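You operate a simulated robot arm through the tools that you are given. There is no shell and no other tool. Be economical: measure what you need, move in short steps, check, and stop when the job is done.

You run a simulated robot arm. Do the job below in one go: nothing can be reset, and whatever is moved stays where it is left.

JOB
Grease the top of the bearing hub with the red brush.
Fine: brush back, lid back on the grease tub.

Only the result counts: the job must be done as asked and must still hold three seconds after the hand-in. Knocking over, shifting, dropping, spilling or breaking anything else fails it. A push-on lid holds only when it is set on centred and level and pressed home; a screw cap is set on level and turned clockwise until tight.

ROBOT AND FRAMES
A 7-joint arm with a two-finger parallel gripper, fixed in place. Base frame: the origin is at the foot of the arm, x ahead of it, y to its left, z up; the work surface is at about z = 850. Units: mm, rad, N and s.
With the tool pointing down near the work surface it reaches from about 300 to 700 mm from the base axis. Its first joint turns from -1.152 to 1.152 rad. Payload 1.57 kg.
Tool frame: the origin (TCP) lies between the finger pads and is the grasp point; the fingertips stand 30 mm ahead of it; z points along the fingers, y is the line along which they close. The gripper opens to 110 mm. The fingers are 24 mm wide and 12 mm thick; the gripper's body (48 by 112 mm) begins 78 mm behind the TCP.
Orientation is told as [roll, pitch, yaw] about the base's x, y, z axes, in that order, counted from this pose: with the fingers straight down and closing along the base's y, the tool's x points along the base's -x, its y along +y and its z along -z.

CONTROLS
- The arm moves only by the tool apply_moves. Its argument "series" is a list of rows, each an object (a shift or turn left out is 0, a gripper value left out holds the last) with "translation": the shift along the base's x, y, z in cm, a list of three; "rotation": the turn, a rotation vector about the base's x, y, z in rad, a list of three. In form: [{"translation": [tx, ty, tz], "rotation": [ax, ay, az]}, ...]. A call has 1 to 8 rows; each row shifts and turns the commanded pose from where the row before left it. "fingers" is the opening, from 0 (shut) to 1 (fully open), set as the call begins (left out, the last holds). A row lasts 0.2 s, in which the tool goes at most 50 mm and 0.15 rad; a call with a longer step from one row to the next is refused whole, and so is a gripper value outside its range. A pose out of reach is approached as far as the arm can. The call stops where the force on the tool passes 40 N (or 10 N more than at its start, if that is more) or the arm is blocked; 0.2 s more then pass. Each finger travels about 108 mm/s and halts on what it meets, pressing with about 35 N; the grip force reading is that of the motor and also rises with nothing between the fingers. The clock runs only during rows and for 0.2 s after the last one: add rows that do not move to give the fingers time. It gives the time, the measured TCP pose, the force on the tool (base axes), the opening and the grip force at its end, in the units of the frame above (readings bear some noise), and new pictures: "views" is both (left out), scene, wrist or none.
- Cameras (640 x 400 px; columns grow to the right, rows downward): "scene" is fixed at [154.2, -385.7, 1383.2]; the picture's right is [0.81, -0.58, 0.00], its down [-0.43, -0.60, -0.68] and it looks along [0.39, 0.55, -0.74] (base axes); focal length 214 px, centre (320, 200). "wrist" rides on the gripper at [70, 16, -141] in the tool frame; the picture's right is [-0.23, 0.97, 0.00], its down [-0.86, -0.20, -0.48] and it looks along [-0.47, -0.11, 0.88] (tool axes); focal length 222 px, centre (320, 200). There is no depth. A picture from a camera that has moved, and an enlarged one, comes with that camera's place and axes in the base frame and with its lens. The place of the scene camera against the robot may be out by one fixed shift of up to 12 mm in any direction.
- close_up(camera, box): a new picture of the part [left, top, right, bottom] of that camera's present view, enlarged. The clock stands still meanwhile.
- close_job(): hands the job in; it is judged then, once.

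Work in short steps. Places have to be worked out from the pictures, the camera data and where the tool is seen: move nearer, look again, correct. Check each grasp and each placing, and mend what went wrong. You have 120 turns and 200 pictures in all, those below and enlarged ones among them. Open the gripper and draw the arm clear of the work before you hand the job in, unless the task says otherwise; then end with one line.

The tools are called as a command line: name --argument value ..., lists and objects as JSON in quotes. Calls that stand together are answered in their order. apply_moves: Moves the arm, as the interface text tells. Its arguments: {"type":"object","properties":{"series":{"type":"array","items":{"type":"object","properties":{"translation":{"type":"array","items":{"type":"number"}},"rotation":{"type":"array","items":{"type":"number"}}}}},"fingers":{"type":"number"},"views":{"type":"string","enum":["both","scene","wrist","none"]}},"required":["series"]} The other tools are called the same way: close_up (camera, box) takes an enlarged picture of a part of a camera's view; close_job () hands the job in.

At the start:

```text
time_s: 0.0
ee_pos: [426.7, -0.2, 1277.9]
tcp_rot: [0.0, -0.002, 0.001]
wrist_force: [0.1, -0.2, 0.2]
finger_gap: 110.1
finger_force: 0.1
```

scene: 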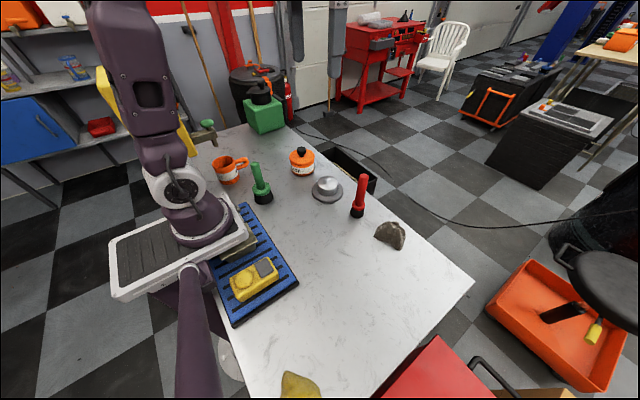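
wrist: 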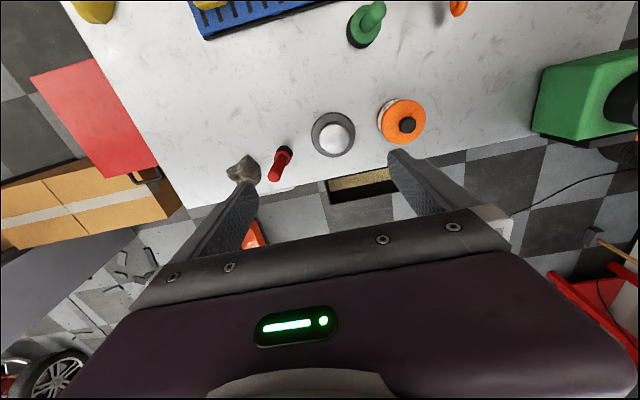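

I'll look at the work objects enlarged first: the orange tub, the hub, the red and green brushes.

close_up --camera "scene" --box '[200, 130, 420, 268]'

close_up --camera "wrist" --box '[220, 0, 480, 200]'

```text
2.90 times, centred on (310, 199) of scene
camera zoom: at [154.2, -385.7, 1383.2], right [0.81, -0.58, 0.0], down [-0.43, -0.6, -0.68], along [0.39, 0.55, -0.74], focal length 622 px, centre (349, 203)
```

zoom: 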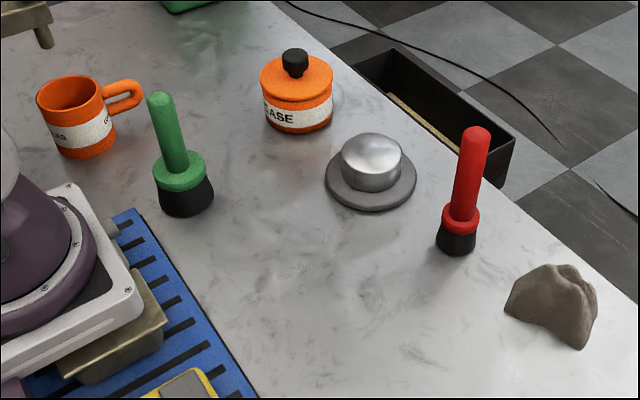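

```text
2.00 times, centred on (350, 100) of wrist
camera zoom: at [356.5, 17.3, 1418.5], right [0.23, 0.97, 0.0], down [0.86, -0.2, 0.48], along [0.47, -0.11, -0.88], focal length 444 px, centre (260, 400)
```

zoom: 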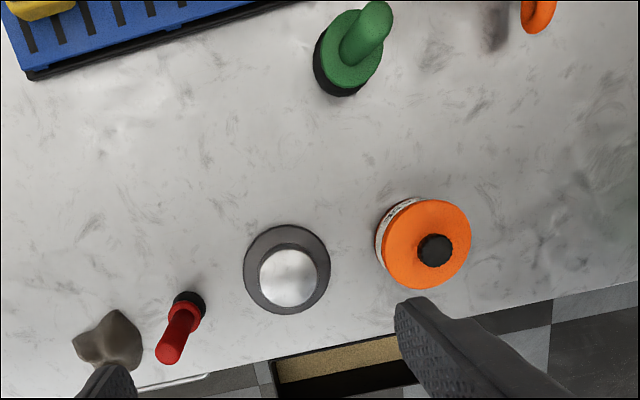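

By my estimate from the pictures, the tub lid is at about (480,175), the hub at (486,20), and the red brush at (495,-107) with its top near z 1008. I move above the tub for a closer look at the lid.

apply_moves --series '[{"translation": [0.8, 2.9, -2.7]}, {"translation": [0.9, 2.9, -2.7]}, {"translation": [0.9, 2.9, -2.7]}, {"translation": [0.9, 2.9, -2.7]}, {"translation": [0.9, 2.9, -2.7]}, {"translation": [0.9, 2.9, -2.7]}]' --fingers 0.6

```text
time_s: 1.4
ee_pos: [481.4, 174.6, 1117.5]
tcp_rot: [0.0, 0.0, 0.002]
wrist_force: [-0.1, 0.5, 1.2]
finger_gap: 66.0
finger_force: 0.1
camera wrist: at [411.0, 192.0, 1258.9], right [0.23, 0.97, 0.0], down [0.85, -0.2, 0.48], along [0.47, -0.11, -0.88], focal length 222 px, centre (320, 200)
```

scene: 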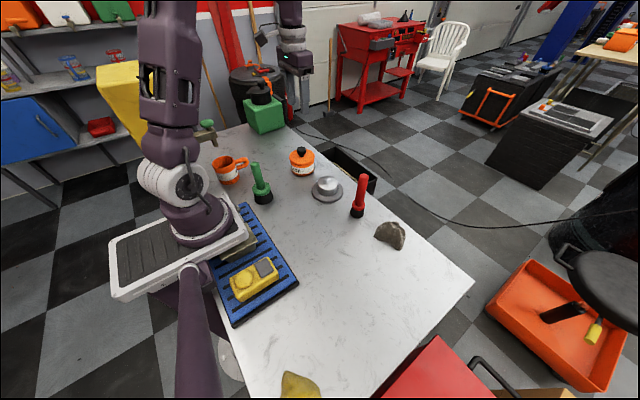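
wrist: 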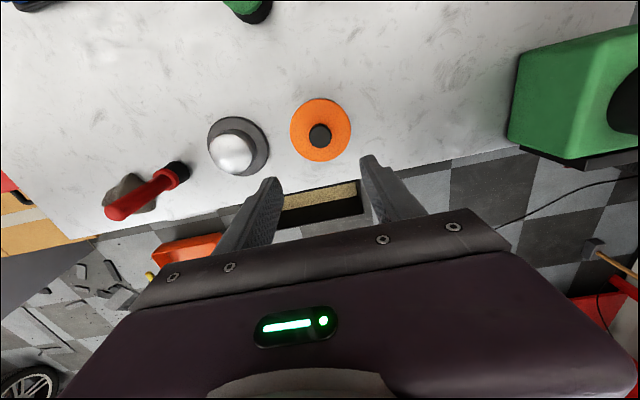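

The knob triangulates to about (483,175.5), with its top near z 930. I'll enlarge both views to see the lid and knob form.

close_up --camera "scene" --box '[270, 135, 350, 185]'

close_up --camera "wrist" --box '[80, 80, 400, 280]'

```text
8.00 times, centred on (310, 160) of scene
camera zoom: at [154.2, -385.7, 1383.2], right [0.81, -0.58, 0.0], down [-0.43, -0.6, -0.68], along [0.39, 0.55, -0.74], focal length 1716 px, centre (400, 520)
```

zoom: 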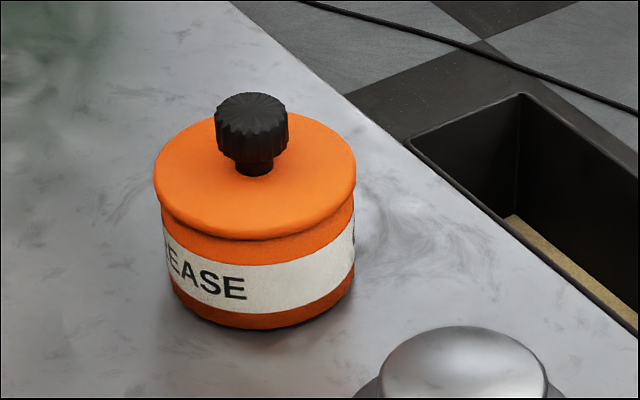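

```text
2.00 times, centred on (240, 180) of wrist
camera zoom: at [411.0, 192.0, 1258.9], right [0.23, 0.97, 0.0], down [0.85, -0.2, 0.48], along [0.47, -0.11, -0.88], focal length 444 px, centre (480, 240)
```

zoom: 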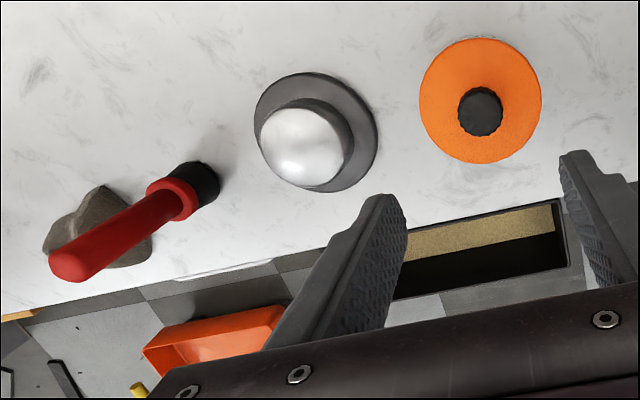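

The knob is fluted, about 33 mm wide, on a lid whose top is near z 893. I descend to TCP z 955 and check the centring.

apply_moves --series '[{"translation": [0.1, 0.1, -4.5]}, {"translation": [0.1, 0, -4.5]}, {"translation": [0, 0, -4.0]}, {"translation": [0, 0, -3.2]}, {}]' --views "wrist"

```text
time_s: 2.6
ee_pos: [480.1, 175.7, 953.2]
tcp_rot: [-0.001, -0.001, 0.0]
wrist_force: [-0.2, 0.2, 0.0]
finger_gap: 65.9
finger_force: 0.2
camera wrist: at [411.3, 191.8, 1095.2], right [0.23, 0.97, 0.0], down [0.86, -0.2, 0.48], along [0.47, -0.11, -0.88], focal length 222 px, centre (320, 200)
```

wrist: 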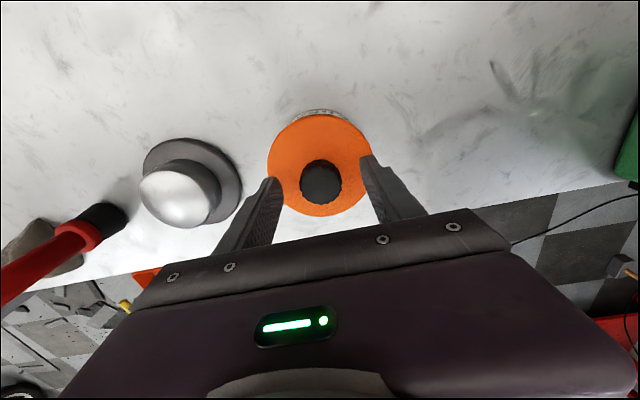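

Knob is centred between the fingers at about (481.5,175.3). Going down to TCP ~z 929 slowly.

apply_moves --series '[{"translation": [0.1, 0, -1.0]}, {"translation": [0, 0, -0.8]}, {"translation": [0, 0, -0.6]}, {}]' --views "wrist"

close_up --camera "scene" --box '[260, 115, 356, 175]'

```text
time_s: 3.1
ee_pos: [481.7, 174.7, 943.6]
tcp_rot: [0.002, -0.004, -0.001]
wrist_force: [-8.4, -2.6, 16.2]
finger_gap: 65.9
finger_force: 0.0
stopped in row 2: the force on the tool passed its limit (the readings are from after the stop); the commanded pose is now the measured one
camera wrist: at [411.9, 191.8, 1085.5], right [0.23, 0.97, 0.0], down [0.85, -0.2, 0.48], along [0.47, -0.11, -0.88], focal length 222 px, centre (320, 200)
```

wrist: 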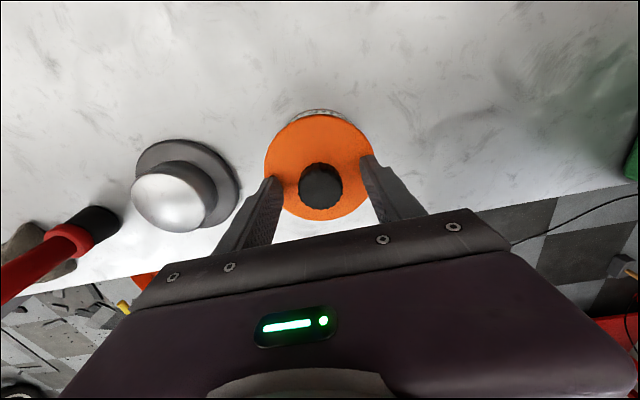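

```text
6.67 times, centred on (308, 145) of scene
camera zoom: at [153.8, -385.8, 1383.2], right [0.81, -0.58, 0.0], down [-0.43, -0.6, -0.68], along [0.39, 0.55, -0.74], focal length 1430 px, centre (400, 567)
```

zoom: 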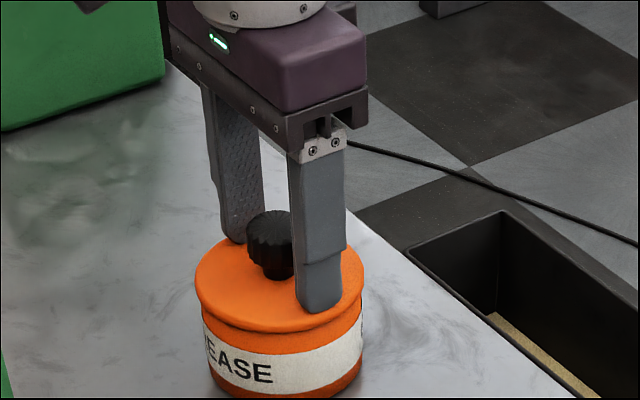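

The fingertips touched the lid top at about z 913. I raise 3 mm and close on the knob.

apply_moves --series '[{"translation": [0, 0.05, 0.3]}, {}, {}, {}]' --fingers 0.1 --views "wrist"

close_up --camera "scene" --box '[260, 125, 356, 185]'

```text
time_s: 4.1
ee_pos: [482.5, 176.1, 946.0]
tcp_rot: [0.002, -0.002, 0.001]
wrist_force: [-1.1, 0.2, 0.6]
finger_gap: 30.1
finger_force: 35.0
camera wrist: at [412.7, 192.5, 1087.8], right [0.23, 0.97, 0.0], down [0.85, -0.2, 0.48], along [0.47, -0.11, -0.88], focal length 222 px, centre (320, 200)
```

wrist: 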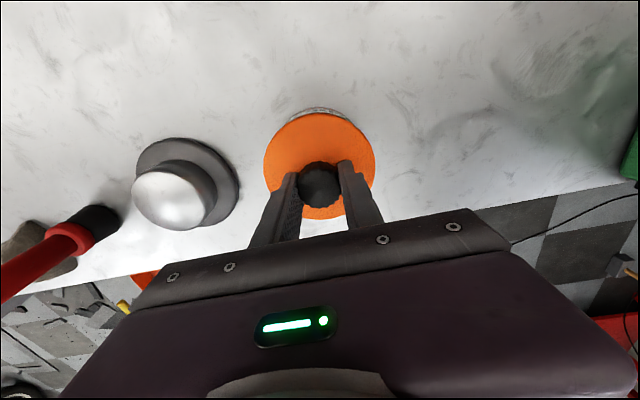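

```text
6.67 times, centred on (308, 155) of scene
camera zoom: at [154.2, -385.7, 1383.2], right [0.81, -0.58, 0.0], down [-0.43, -0.6, -0.68], along [0.39, 0.55, -0.74], focal length 1430 px, centre (400, 500)
```

zoom: 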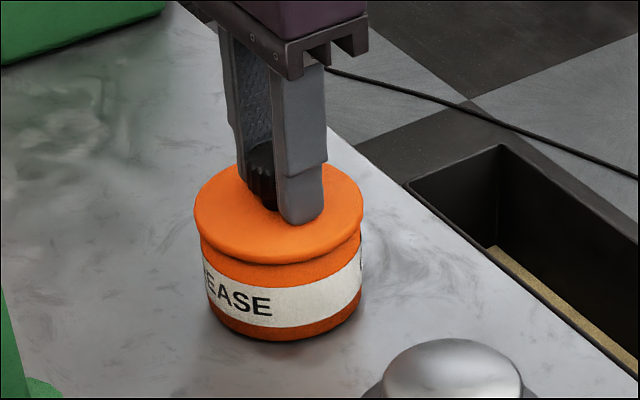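

Knob is gripped at 30 mm (seated TCP 482.5, 176.1, 946.0). I lift gently a little and watch the force.

apply_moves --series '[{"translation": [0, 0, 0.2]}, {"translation": [0, 0, 0.2]}, {"translation": [0, 0, 0.2]}]' --views "none"

close_up --camera "scene" --box '[260, 125, 356, 185]'

```text
time_s: 4.9
ee_pos: [482.3, 175.3, 953.0]
tcp_rot: [0.0, -0.003, 0.0]
wrist_force: [-0.3, -0.3, -0.7]
finger_gap: 30.1
finger_force: 34.9
```

```text
6.67 times, centred on (308, 155) of scene
camera zoom: at [154.2, -385.7, 1383.2], right [0.81, -0.58, 0.0], down [-0.43, -0.6, -0.68], along [0.39, 0.55, -0.74], focal length 1430 px, centre (400, 500)
```

zoom: 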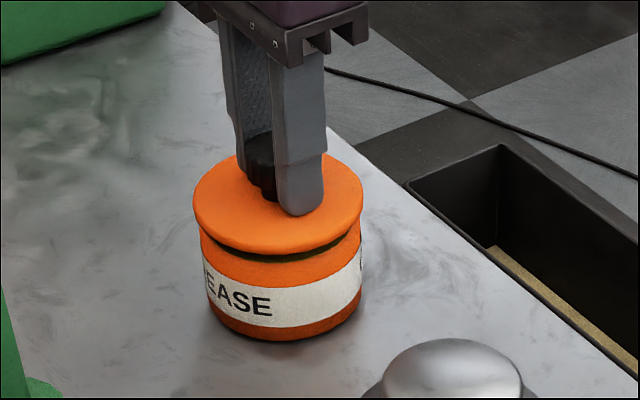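

The lid lifts off freely, tub unmoved. I carry it to a clear patch at about (400,-40).

apply_moves --series '[{"translation": [0, 0, 4]}, {"translation": [-1.6, -4.3, 0]}, {"translation": [-1.6, -4.3, 0]}, {"translation": [-1.6, -4.3, 0]}, {"translation": [-1.7, -4.3, 0]}, {"translation": [-1.7, -4.3, 0]}, {"translation": [0, 0, -4]}, {}]' --views "both"

```text
time_s: 6.7
ee_pos: [397.2, -39.0, 953.0]
tcp_rot: [0.002, -0.002, 0.001]
wrist_force: [-0.4, -0.9, -0.8]
finger_gap: 30.3
finger_force: 35.1
camera wrist: at [327.7, -22.0, 1095.0], right [0.23, 0.97, 0.0], down [0.85, -0.2, 0.48], along [0.47, -0.11, -0.88], focal length 222 px, centre (320, 200)
```

scene: 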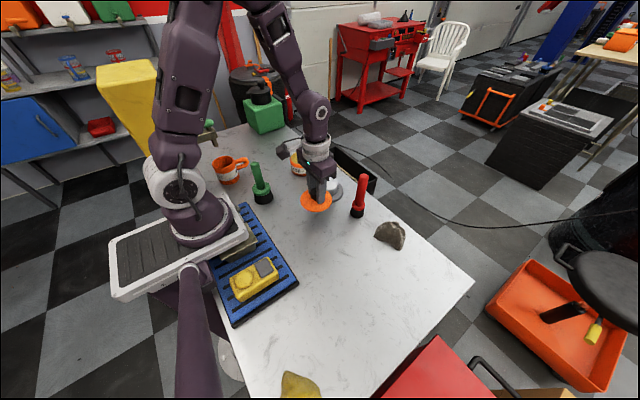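
wrist: 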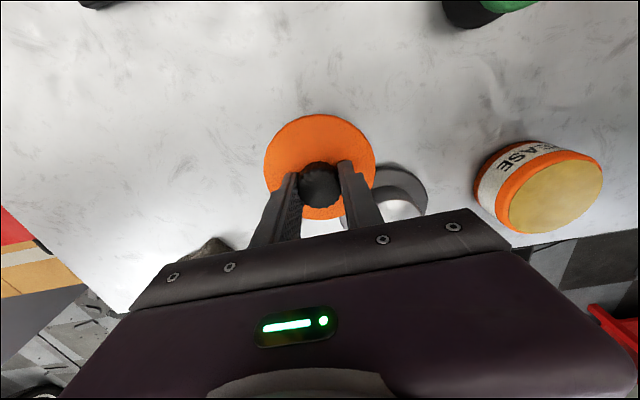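

Patch is clear below the lid. Lowering gently until contact.

apply_moves --series '[{"translation": [0, 0, -2.5]}, {"translation": [0, 0, -1.5]}, {"translation": [0, 0, -0.4]}, {"translation": [0, 0, -0.3]}, {"translation": [0, 0, -0.3]}, {"translation": [0, 0, -0.3]}, {"translation": [0, 0, -0.3]}, {"translation": [0, 0, -0.3]}]' --views "none"

close_up --camera "scene" --box '[270, 170, 366, 230]'

```text
time_s: 8.5
ee_pos: [400.4, -39.9, 893.6]
tcp_rot: [0.002, -0.004, -0.001]
wrist_force: [-0.1, 0.0, -0.3]
finger_gap: 30.0
finger_force: 34.9
```

```text
6.67 times, centred on (318, 200) of scene
camera zoom: at [154.2, -385.7, 1383.2], right [0.81, -0.58, 0.0], down [-0.43, -0.6, -0.68], along [0.39, 0.55, -0.74], focal length 1430 px, centre (333, 200)
```

zoom: 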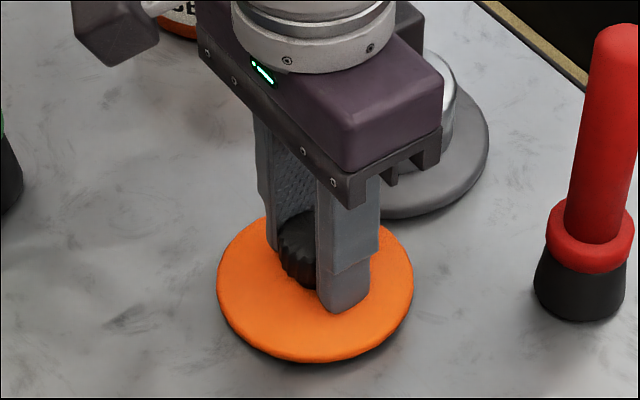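

No contact yet; continue by 1 mm rows.

apply_moves --series '[{"translation": [0, 0, -0.15]}, {"translation": [0, 0, -0.15]}, {"translation": [0, 0, -0.15]}, {}]' --views "none"

```text
time_s: 9.5
ee_pos: [401.2, -39.7, 888.9]
tcp_rot: [0.002, -0.004, 0.001]
wrist_force: [-1.8, -0.2, 7.5]
finger_gap: 30.4
finger_force: 34.9
```

Contact at 889. Releasing the lid and rising straight up.

apply_moves --series '[{"translation": [0, 0, 0.05]}, {}, {}, {}]' --fingers 0.55 --views "none"

apply_moves --series '[{"translation": [0, 0, 3]}, {"translation": [0, 0, 5]}, {"translation": [0, 0, 5]}, {"translation": [0, 0, 5]}, {}]'

```text
time_s: 10.5
ee_pos: [399.5, -39.1, 889.0]
tcp_rot: [0.001, -0.003, 0.0]
wrist_force: [0.4, -0.6, -0.2]
finger_gap: 60.4
finger_force: 0.1
```

```text
time_s: 11.7
ee_pos: [402.4, -42.4, 1072.2]
tcp_rot: [0.003, -0.004, 0.0]
wrist_force: [-0.7, 0.6, -0.2]
finger_gap: 60.4
finger_force: 0.0
camera wrist: at [331.8, -24.0, 1213.2], right [0.23, 0.97, 0.0], down [0.85, -0.2, 0.48], along [0.47, -0.11, -0.88], focal length 222 px, centre (320, 200)
```

scene: 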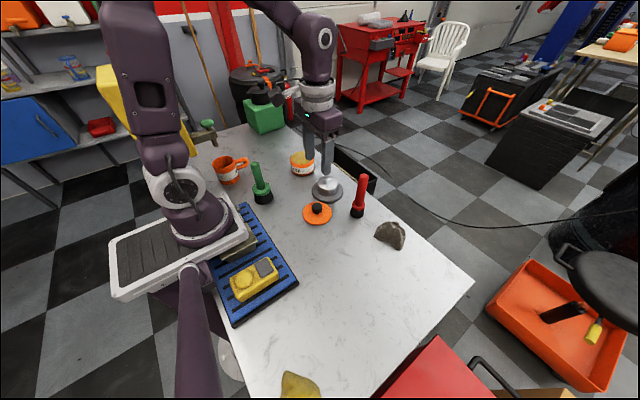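
wrist: 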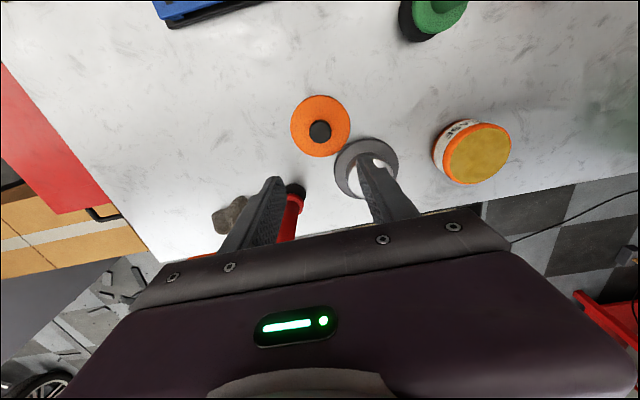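

Lid is resting flat. Now I move above the red brush (est. 495,-107), tips well above its top.

apply_moves --series '[{"translation": [0, 0, 3]}, {"translation": [3, -2, 0]}, {"translation": [3, -2, 0]}, {"translation": [3.2, -2.4, 0]}, {}]' --views "wrist"

close_up --camera "scene" --box '[310, 110, 438, 230]'

```text
time_s: 12.9
ee_pos: [492.5, -103.3, 1099.6]
tcp_rot: [0.003, -0.005, 0.001]
wrist_force: [-0.9, -0.1, -0.2]
finger_gap: 60.6
finger_force: 0.2
camera wrist: at [423.4, -86.7, 1241.0], right [0.23, 0.97, 0.0], down [0.85, -0.2, 0.48], along [0.47, -0.11, -0.88], focal length 222 px, centre (320, 200)
```

wrist: 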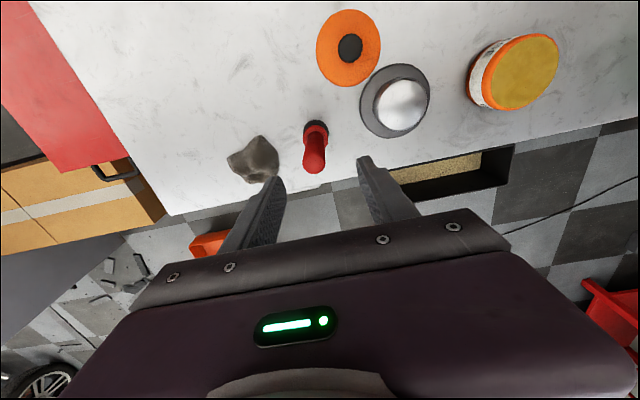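

```text
3.33 times, centred on (374, 170) of scene
camera zoom: at [154.2, -385.7, 1383.2], right [0.81, -0.58, 0.0], down [-0.43, -0.6, -0.68], along [0.39, 0.55, -0.74], focal length 715 px, centre (140, 300)
```

zoom: 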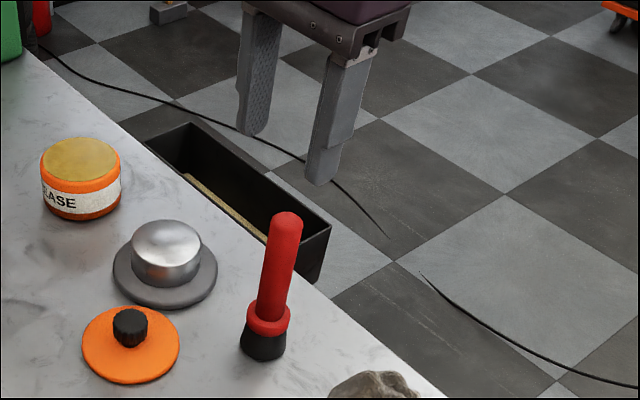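

By triangulation the handle axis is about (502,-113), top near z 1000. I shift there and lower to tips just above the handle.

apply_moves --series '[{"translation": [1.0, -1.0, -2.5]}, {"translation": [0, 0, -2.5]}, {}]' --views "wrist"

close_up --camera "scene" --box '[310, 130, 406, 220]'

```text
time_s: 13.7
ee_pos: [502.2, -114.1, 1049.5]
tcp_rot: [0.002, -0.004, 0.0]
wrist_force: [0.6, -0.1, -0.5]
finger_gap: 60.3
finger_force: 0.1
camera wrist: at [432.0, -96.7, 1190.3], right [0.23, 0.97, 0.0], down [0.85, -0.2, 0.48], along [0.47, -0.11, -0.88], focal length 222 px, centre (320, 200)
```

wrist: 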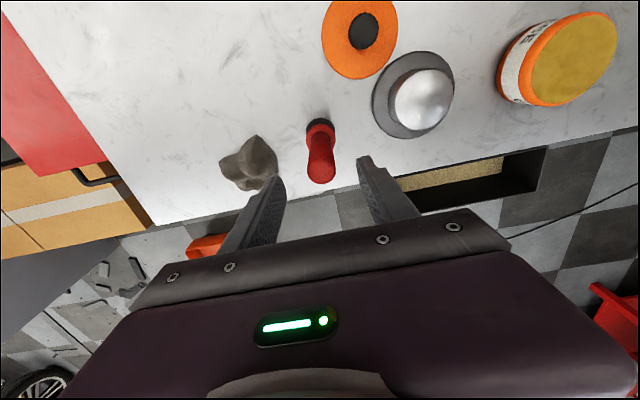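

```text
4.44 times, centred on (358, 175) of scene
camera zoom: at [154.2, -385.7, 1383.2], right [0.81, -0.58, 0.0], down [-0.43, -0.6, -0.68], along [0.39, 0.55, -0.74], focal length 953 px, centre (151, 311)
```

zoom: 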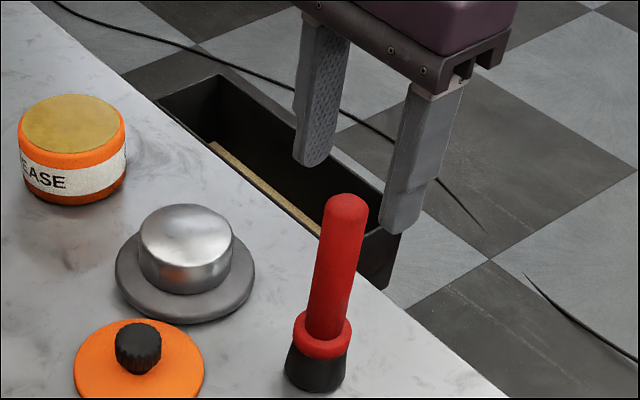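

Axis reads about (506,-113.5). I shift 4 mm in x and descend around the handle to TCP z 965.

apply_moves --series '[{"translation": [0.4, 0, -1.4]}, {"translation": [0, 0, -2]}, {"translation": [0, 0, -2]}, {"translation": [0, 0, -1.5]}, {"translation": [0, 0, -1.5]}, {}]' --views "wrist"

close_up --camera "scene" --box '[310, 140, 406, 230]'

```text
time_s: 15.1
ee_pos: [505.9, -113.1, 964.5]
tcp_rot: [0.001, -0.002, 0.001]
wrist_force: [-0.4, 0.2, -0.9]
finger_gap: 60.4
finger_force: 0.1
camera wrist: at [436.0, -96.5, 1106.0], right [0.23, 0.97, 0.0], down [0.85, -0.2, 0.48], along [0.47, -0.11, -0.88], focal length 222 px, centre (320, 200)
```

wrist: 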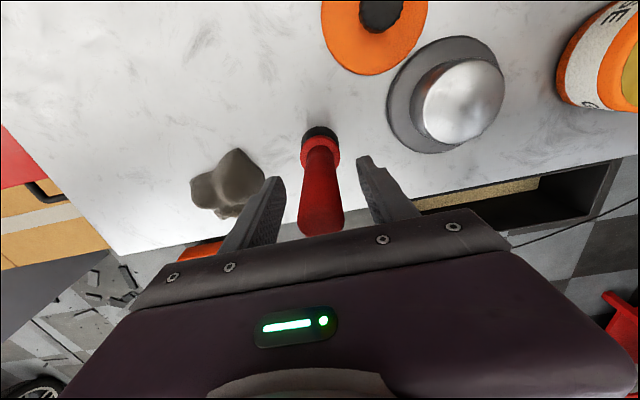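

```text
4.44 times, centred on (358, 185) of scene
camera zoom: at [154.2, -385.7, 1383.2], right [0.81, -0.58, 0.0], down [-0.43, -0.6, -0.68], along [0.39, 0.55, -0.74], focal length 953 px, centre (151, 267)
```

zoom: 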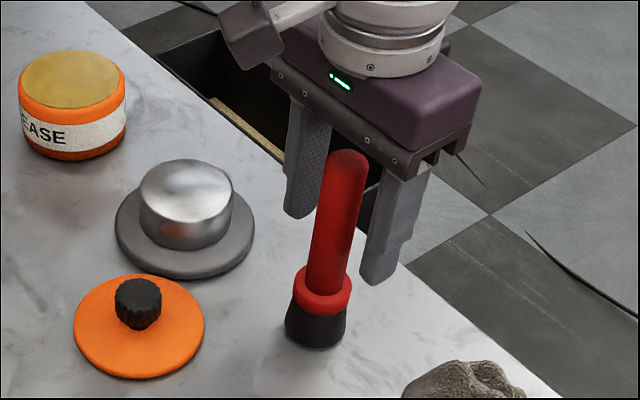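

The handle sits between the pads at about (504,-111.5). Small centring, then close.

apply_moves --series '[{"translation": [-0.15, 0.15, 0]}, {}, {}, {}, {}]' --fingers 0.1 --views "wrist"

close_up --camera "scene" --box '[310, 140, 406, 230]'

```text
time_s: 16.3
ee_pos: [504.8, -110.9, 965.0]
tcp_rot: [0.003, -0.003, 0.001]
wrist_force: [0.2, -0.5, 0.2]
finger_gap: 24.9
finger_force: 34.9
camera wrist: at [434.9, -94.9, 1106.6], right [0.23, 0.97, 0.0], down [0.85, -0.2, 0.48], along [0.47, -0.11, -0.88], focal length 222 px, centre (320, 200)
```

wrist: 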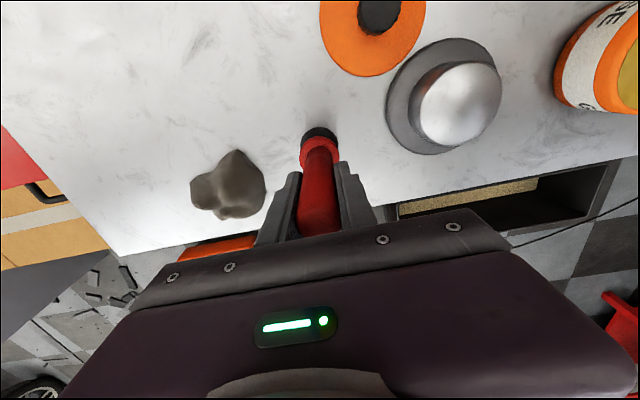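

```text
4.44 times, centred on (358, 185) of scene
camera zoom: at [154.2, -385.7, 1383.2], right [0.81, -0.58, 0.0], down [-0.43, -0.6, -0.68], along [0.39, 0.55, -0.74], focal length 953 px, centre (151, 267)
```

zoom: 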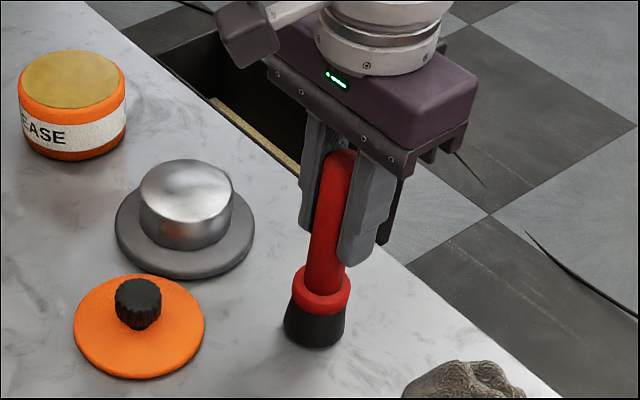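

Brush held at 25 mm (home TCP ≈ 504.7, -111.3, 965). I lift 10 cm and check it hangs straight.

apply_moves --series '[{"translation": [0, 0, 1]}, {"translation": [0, 0, 3]}, {"translation": [0, 0, 4]}, {"translation": [0, 0, 2]}, {}]' --views "none"

close_up --camera "scene" --box '[270, 110, 430, 230]'

```text
time_s: 17.5
ee_pos: [506.2, -112.9, 1066.0]
tcp_rot: [0.003, -0.003, 0.001]
wrist_force: [-0.6, -0.6, -0.8]
finger_gap: 24.6
finger_force: 34.9
```

```text
3.33 times, centred on (350, 170) of scene
camera zoom: at [154.2, -385.7, 1383.2], right [0.81, -0.58, 0.0], down [-0.43, -0.6, -0.68], along [0.39, 0.55, -0.74], focal length 715 px, centre (220, 300)
```

zoom: 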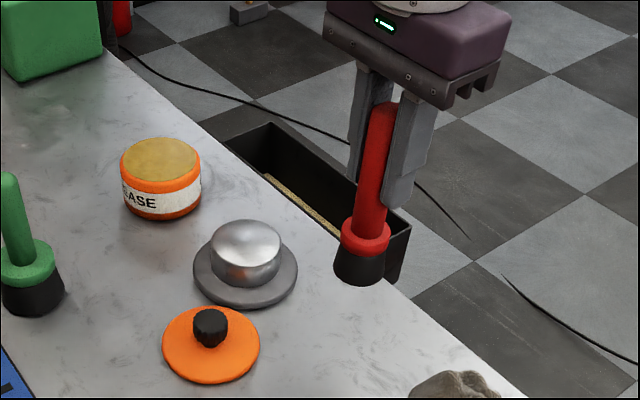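

Brush hangs upright. Carrying it over the tub.

apply_moves --series '[{"translation": [-0.3, 4.1, 0]}, {"translation": [-0.3, 4.1, 0]}, {"translation": [-0.3, 4.1, 0]}, {"translation": [-0.3, 4.1, 0]}, {"translation": [-0.4, 4.1, 0]}, {"translation": [-0.3, 4.1, 0]}, {"translation": [-0.3, 4.1, 0]}, {}]' --views "wrist"

close_up --camera "scene" --box '[240, 80, 368, 200]'

```text
time_s: 19.3
ee_pos: [484.1, 175.7, 1065.4]
tcp_rot: [0.001, -0.001, 0.001]
wrist_force: [0.5, 0.8, -1.0]
finger_gap: 25.1
finger_force: 35.2
camera wrist: at [413.7, 192.8, 1207.8], right [0.23, 0.97, 0.0], down [0.85, -0.2, 0.48], along [0.47, -0.11, -0.88], focal length 222 px, centre (320, 200)
```

wrist: 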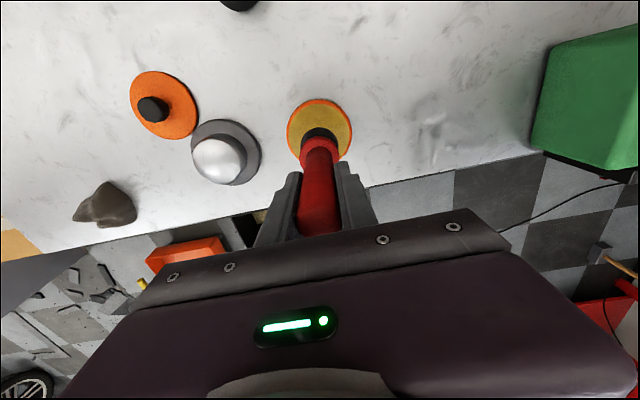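

```text
3.33 times, centred on (304, 140) of scene
camera zoom: at [154.2, -385.7, 1383.2], right [0.81, -0.58, 0.0], down [-0.43, -0.6, -0.68], along [0.39, 0.55, -0.74], focal length 715 px, centre (373, 400)
```

zoom: 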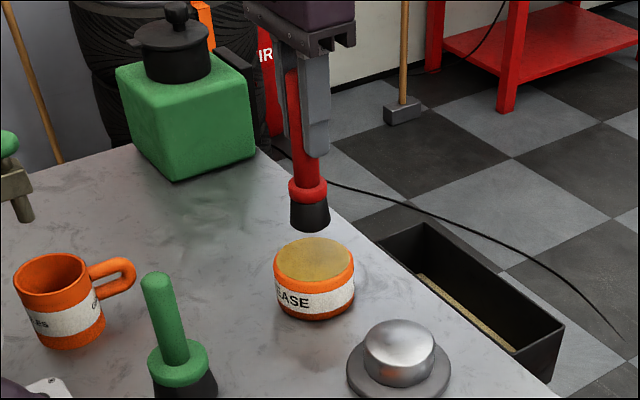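

Centred over the grease. Lowering to just above the rim, then looking.

apply_moves --series '[{"translation": [0, 0, -2]}, {"translation": [0, 0, -1.5]}, {"translation": [0, 0, -1.0]}, {}]' --views "none"

close_up --camera "scene" --box '[262, 115, 342, 185]'

close_up --camera "wrist" --box '[240, 70, 400, 170]'

```text
time_s: 20.3
ee_pos: [483.9, 174.9, 1020.0]
tcp_rot: [0.001, -0.004, 0.0]
wrist_force: [-0.4, 0.2, -1.1]
finger_gap: 24.9
finger_force: 35.6
```

```text
5.71 times, centred on (302, 150) of scene
camera zoom: at [154.2, -385.7, 1383.2], right [0.81, -0.58, 0.0], down [-0.43, -0.6, -0.68], along [0.39, 0.55, -0.74], focal length 1226 px, centre (423, 486)
```

zoom: 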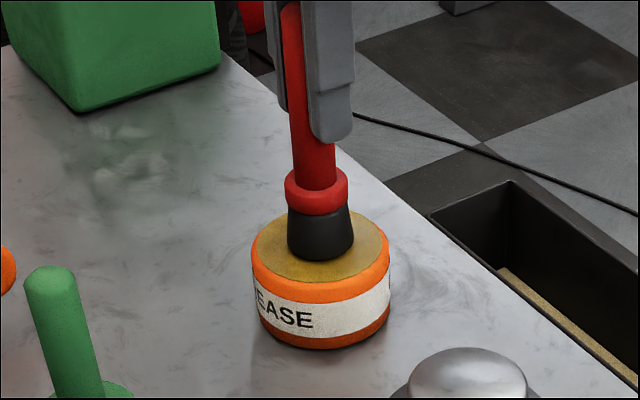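

```text
4.00 times, centred on (320, 120) of wrist
camera zoom: at [413.5, 191.3, 1162.6], right [0.23, 0.97, 0.0], down [0.85, -0.2, 0.48], along [0.47, -0.11, -0.88], focal length 888 px, centre (320, 520)
```

zoom: 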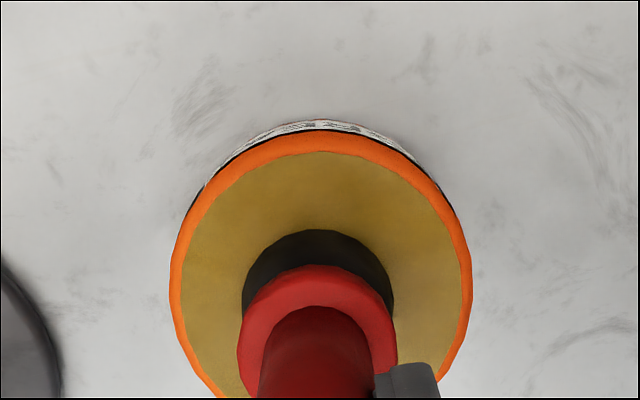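

Brush tip is just above the grease, centred. Lowering in small steps for a dip.

apply_moves --series '[{"translation": [0, 0, -0.3]}, {"translation": [0, 0, -0.3]}, {"translation": [0, 0, -0.3]}, {}]' --views "none"

close_up --camera "scene" --box '[262, 115, 342, 185]'

```text
time_s: 21.3
ee_pos: [483.4, 175.1, 1011.8]
tcp_rot: [0.001, -0.005, 0.0]
wrist_force: [2.6, -3.6, 32.4]
finger_gap: 25.1
finger_force: 36.2
```

```text
5.71 times, centred on (302, 150) of scene
camera zoom: at [153.8, -386.0, 1383.1], right [0.81, -0.58, 0.0], down [-0.43, -0.6, -0.68], along [0.39, 0.55, -0.74], focal length 1226 px, centre (423, 486)
```

zoom: 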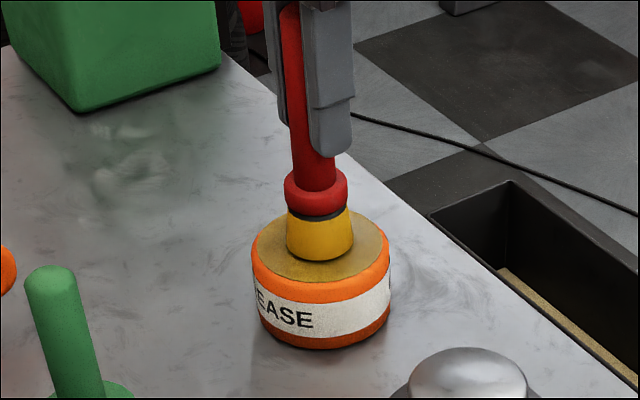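

The bristles turned yellow, so the brush is loaded. Lifting and moving over the hub (est. 485,22, top z ≈ 888).

apply_moves --series '[{"translation": [0, 0, 1]}, {"translation": [0, 0, 4]}, {"translation": [0.05, -3.8, 0]}, {"translation": [0.05, -3.9, 0]}, {"translation": [0.05, -3.8, 0]}, {"translation": [0, -3.8, 0]}, {}]' --views "wrist"

close_up --camera "scene" --box '[270, 110, 390, 210]'

```text
time_s: 22.9
ee_pos: [484.8, 22.4, 1060.0]
tcp_rot: [0.002, -0.004, -0.001]
wrist_force: [-0.3, 0.2, -0.6]
finger_gap: 25.1
finger_force: 34.9
camera wrist: at [415.9, 39.3, 1201.7], right [0.23, 0.97, 0.0], down [0.85, -0.2, 0.48], along [0.47, -0.11, -0.88], focal length 222 px, centre (320, 200)
```

wrist: 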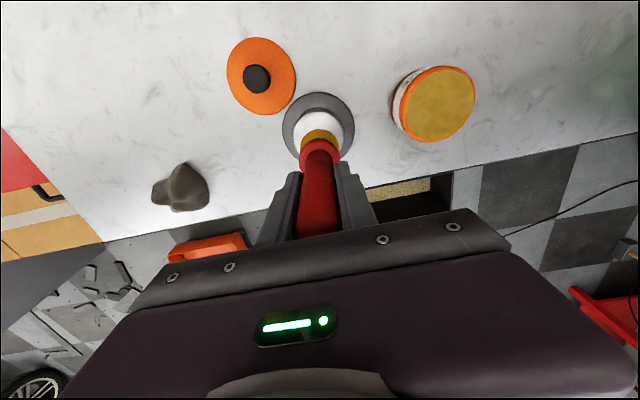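

```text
4.00 times, centred on (330, 160) of scene
camera zoom: at [154.2, -385.7, 1383.2], right [0.81, -0.58, 0.0], down [-0.43, -0.6, -0.68], along [0.39, 0.55, -0.74], focal length 858 px, centre (280, 360)
```

zoom: 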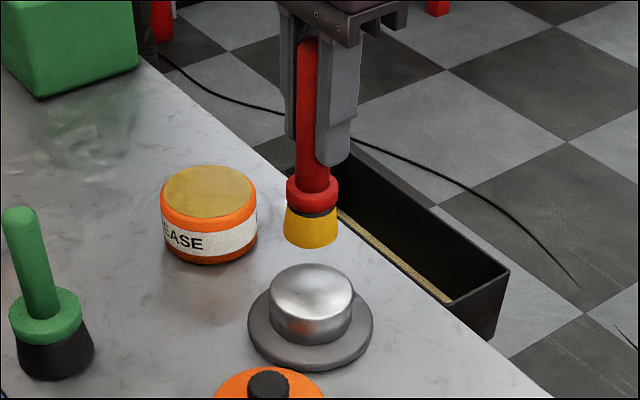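

Aligned over the hub. Lowering toward contact.

apply_moves --series '[{"translation": [0, 0, -2.5]}, {"translation": [0, 0, -1.5]}, {"translation": [0, 0, -0.5]}, {}]' --views "wrist"

close_up --camera "scene" --box '[290, 140, 370, 210]'

```text
time_s: 23.9
ee_pos: [485.5, 22.0, 1016.9]
tcp_rot: [0.0, -0.003, 0.0]
wrist_force: [0.5, 0.1, -0.6]
finger_gap: 25.0
finger_force: 34.8
camera wrist: at [414.9, 39.3, 1158.1], right [0.23, 0.97, 0.0], down [0.85, -0.2, 0.48], along [0.47, -0.11, -0.88], focal length 222 px, centre (320, 200)
```

wrist: 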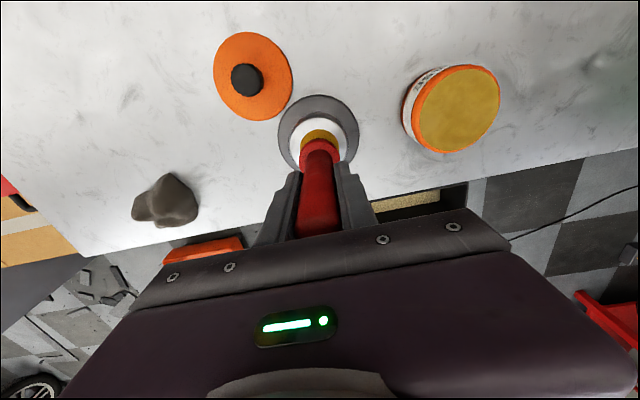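

```text
5.71 times, centred on (330, 175) of scene
camera zoom: at [154.2, -385.7, 1383.2], right [0.81, -0.58, 0.0], down [-0.43, -0.6, -0.68], along [0.39, 0.55, -0.74], focal length 1226 px, centre (263, 343)
```

zoom: 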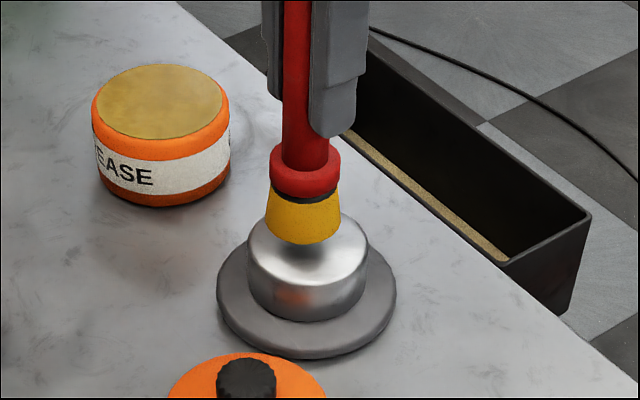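

Gap of roughly 1 cm left. Continuing in 2 mm steps.

apply_moves --series '[{"translation": [0, 0, -0.3]}, {"translation": [0, 0, -0.3]}, {"translation": [0, 0, -0.2]}, {"translation": [0, 0, -0.2]}, {}]' --views "none"

close_up --camera "scene" --box '[290, 140, 370, 210]'

```text
time_s: 25.1
ee_pos: [485.9, 21.8, 1005.5]
tcp_rot: [0.001, -0.005, 0.001]
wrist_force: [0.4, -0.3, -0.3]
finger_gap: 25.1
finger_force: 35.0
```

```text
5.71 times, centred on (330, 175) of scene
camera zoom: at [154.2, -385.7, 1383.2], right [0.81, -0.58, 0.0], down [-0.43, -0.6, -0.68], along [0.39, 0.55, -0.74], focal length 1226 px, centre (263, 343)
```

zoom: 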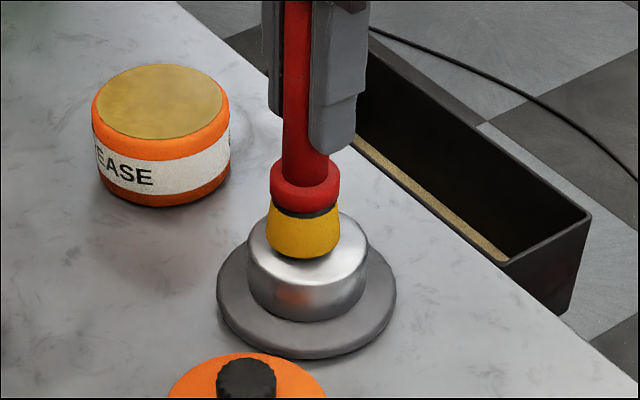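

Nearly touching. 1 mm rows now.

apply_moves --series '[{"translation": [0, 0, -0.1]}, {"translation": [0, 0, -0.1]}, {"translation": [0, 0, -0.1]}, {}]' --views "none"

```text
time_s: 26.1
ee_pos: [485.2, 21.1, 1003.9]
tcp_rot: [0.003, -0.003, -0.001]
wrist_force: [0.0, 0.4, -0.1]
finger_gap: 25.1
finger_force: 35.2
```

apply_moves --series '[{"translation": [0, 0, -0.1]}, {"translation": [0, 0, -0.1]}, {"translation": [0, 0, -0.1]}, {}]' --views "none"

close_up --camera "scene" --box '[290, 140, 370, 210]'

```text
time_s: 27.1
ee_pos: [485.2, 22.5, 1001.6]
tcp_rot: [0.001, -0.005, 0.002]
wrist_force: [0.7, -1.1, 32.2]
finger_gap: 25.2
finger_force: 34.7
```

```text
5.71 times, centred on (330, 175) of scene
camera zoom: at [153.7, -385.8, 1383.2], right [0.81, -0.58, 0.0], down [-0.43, -0.6, -0.68], along [0.39, 0.55, -0.74], focal length 1226 px, centre (263, 343)
```

zoom: 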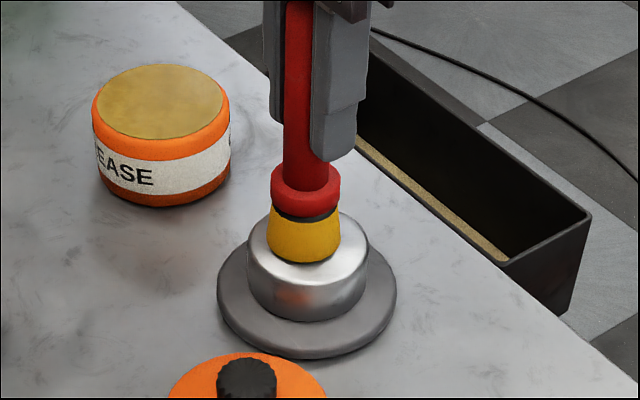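

Firm contact (32 N); too much for stroking. Easing off about 1 mm.

apply_moves --series '[{"translation": [0, 0, 0.08]}, {}]' --views "none"

```text
time_s: 27.7
ee_pos: [485.2, 23.0, 1001.2]
tcp_rot: [0.002, -0.006, -0.001]
wrist_force: [6.4, -1.3, 17.1]
finger_gap: 24.8
finger_force: 35.3
```

apply_moves --series '[{"translation": [0, 0, 0.05]}, {}]' --views "none"

```text
time_s: 28.3
ee_pos: [483.5, 21.4, 1000.7]
tcp_rot: [0.001, -0.002, 0.0]
wrist_force: [2.9, 0.1, 7.8]
finger_gap: 25.0
finger_force: 35.0
```

Light contact (8 N). Stroking in a small loop over the top.

apply_moves --series '[{"translation": [0.6, 0, 0]}, {"translation": [0.6, 0, 0]}, {"translation": [-0.6, 0.6, 0]}, {"translation": [-0.6, 0.6, 0]}, {"translation": [-0.6, -0.6, 0]}, {"translation": [-0.6, -0.6, 0]}, {}]' --views "none"

close_up --camera "scene" --box '[290, 140, 370, 210]'

```text
time_s: 29.9
ee_pos: [471.7, 23.1, 1001.4]
tcp_rot: [0.001, -0.004, 0.0]
wrist_force: [0.1, 0.6, -0.4]
finger_gap: 25.0
finger_force: 35.6
```

```text
5.71 times, centred on (330, 175) of scene
camera zoom: at [154.2, -385.7, 1383.2], right [0.81, -0.58, 0.0], down [-0.43, -0.6, -0.68], along [0.39, 0.55, -0.74], focal length 1226 px, centre (263, 343)
```

zoom: 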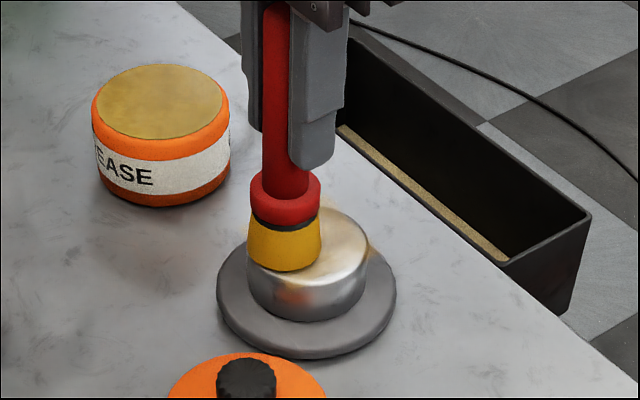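

The top is taking grease. Contact got light; I press 1 mm and continue over the other half.

apply_moves --series '[{"translation": [0, 0, -0.1]}, {"translation": [0.4, -0.6, 0]}, {"translation": [0.7, -0.5, 0]}, {"translation": [0.6, 0.3, 0]}, {"translation": [0.6, 0.6, 0]}, {"translation": [-0.4, 0.7, 0]}, {"translation": [-0.7, 0.4, 0]}, {"translation": [-0.5, -0.4, 0]}]' --views "none"

close_up --camera "scene" --box '[290, 140, 370, 210]'

```text
time_s: 31.7
ee_pos: [480.2, 28.1, 1001.0]
tcp_rot: [0.003, -0.005, -0.001]
wrist_force: [4.9, 4.5, 17.3]
finger_gap: 25.1
finger_force: 35.3
```

```text
5.71 times, centred on (330, 175) of scene
camera zoom: at [154.1, -385.6, 1383.2], right [0.81, -0.58, 0.0], down [-0.43, -0.6, -0.68], along [0.39, 0.55, -0.74], focal length 1226 px, centre (263, 343)
```

zoom: 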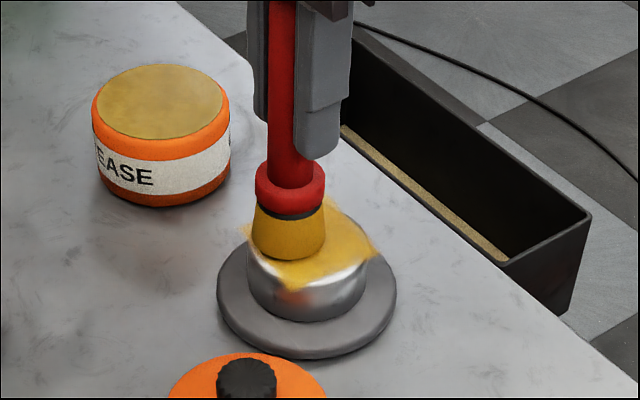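

Grease is building up. One more pass over the front/right part, then lift to inspect.

apply_moves --series '[{"translation": [-0.6, -0.5, 0.02]}, {"translation": [0.2, -0.7, 0]}, {"translation": [0.6, -0.6, 0]}, {"translation": [0.7, 0.2, 0]}, {"translation": [0, 0.7, 0]}, {"translation": [-0.5, 0.3, 0]}, {"translation": [0, 0, 1]}, {"translation": [0, 0, 4.5]}]' --views "wrist"

close_up --camera "scene" --box '[290, 140, 370, 210]'

```text
time_s: 33.5
ee_pos: [482.2, 20.9, 1056.0]
tcp_rot: [0.002, 0.0, 0.001]
wrist_force: [-1.1, -0.5, -0.2]
finger_gap: 24.9
finger_force: 35.1
camera wrist: at [413.4, 38.3, 1196.7], right [0.23, 0.97, 0.0], down [0.85, -0.2, 0.48], along [0.47, -0.11, -0.88], focal length 222 px, centre (320, 200)
```

wrist: 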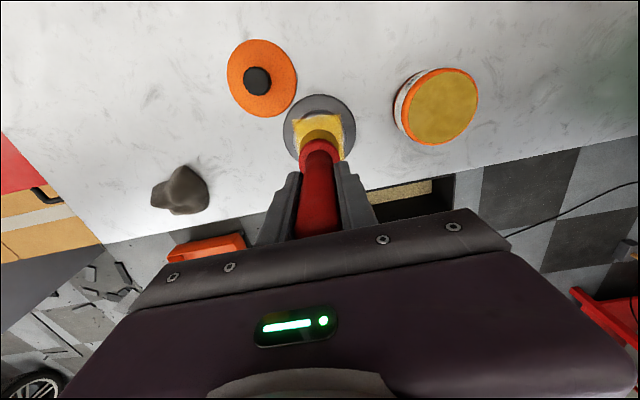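

```text
5.71 times, centred on (330, 175) of scene
camera zoom: at [154.2, -385.7, 1383.2], right [0.81, -0.58, 0.0], down [-0.43, -0.6, -0.68], along [0.39, 0.55, -0.74], focal length 1226 px, centre (263, 343)
```

zoom: 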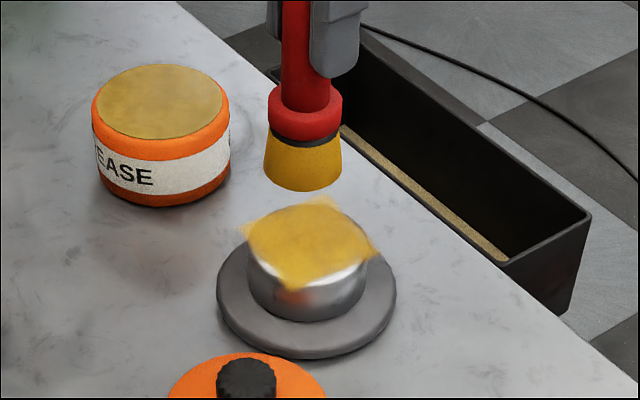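

The hub top is fully covered. Returning the brush to its spot: offset from home is +21.5, -133 mm.

apply_moves --series '[{"translation": [0.55, -3.3, 0]}, {"translation": [0.55, -3.3, 0]}, {"translation": [0.55, -3.3, 0]}, {"translation": [0.5, -3.4, 0]}, {"translation": [0, 0, -4]}, {"translation": [0, 0, -3]}, {}]' --views "wrist"

close_up --camera "scene" --box '[310, 140, 406, 230]'

```text
time_s: 35.1
ee_pos: [504.2, -112.6, 986.9]
tcp_rot: [0.0, -0.005, -0.001]
wrist_force: [-0.8, -0.8, -0.5]
finger_gap: 25.2
finger_force: 35.4
camera wrist: at [435.0, -95.4, 1127.6], right [0.23, 0.97, 0.0], down [0.85, -0.2, 0.48], along [0.47, -0.11, -0.88], focal length 222 px, centre (320, 200)
```

wrist: 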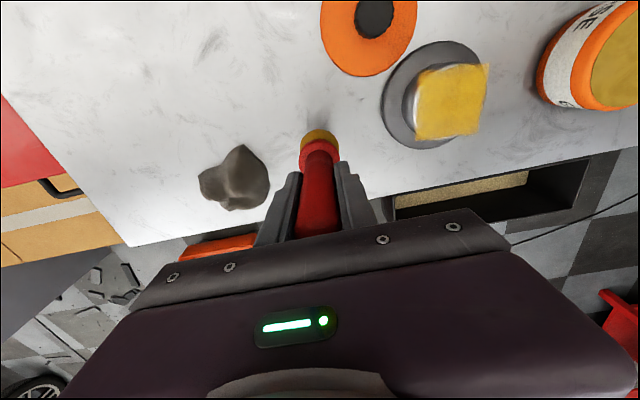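

```text
4.44 times, centred on (358, 185) of scene
camera zoom: at [154.2, -385.7, 1383.2], right [0.81, -0.58, 0.0], down [-0.43, -0.6, -0.68], along [0.39, 0.55, -0.74], focal length 953 px, centre (151, 267)
```

zoom: 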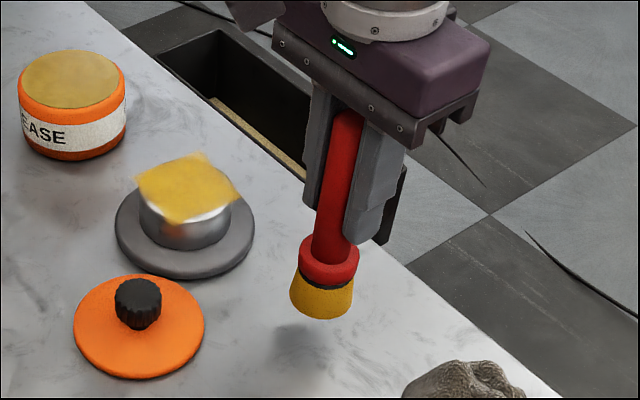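

Hub unmoved, patch done. Lowering the brush onto its spot.

apply_moves --series '[{"translation": [0, 0, -1]}, {"translation": [0, 0, -0.7]}, {"translation": [0, 0, -0.2]}, {"translation": [0, 0, -0.1]}, {"translation": [0, 0, -0.1]}, {}]' --views "none"

```text
time_s: 36.5
ee_pos: [504.4, -112.4, 965.0]
tcp_rot: [0.001, -0.004, 0.0]
wrist_force: [-0.1, -1.0, -1.1]
finger_gap: 25.0
finger_force: 34.8
```

apply_moves --series '[{"translation": [0, 0, -0.1]}, {"translation": [0, 0, -0.1]}, {}]' --views "none"

close_up --camera "scene" --box '[310, 140, 406, 230]'

```text
time_s: 37.3
ee_pos: [503.7, -113.7, 962.6]
tcp_rot: [0.001, -0.003, 0.0]
wrist_force: [-0.6, 0.5, -1.5]
finger_gap: 24.9
finger_force: 35.0
```

```text
4.44 times, centred on (358, 185) of scene
camera zoom: at [154.2, -385.7, 1383.2], right [0.81, -0.58, 0.0], down [-0.43, -0.6, -0.68], along [0.39, 0.55, -0.74], focal length 953 px, centre (151, 267)
```

zoom: 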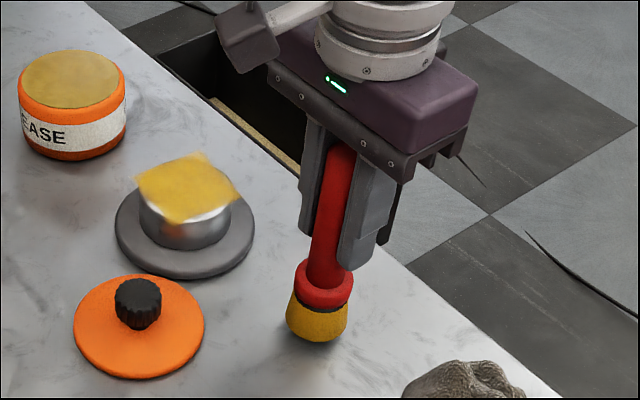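

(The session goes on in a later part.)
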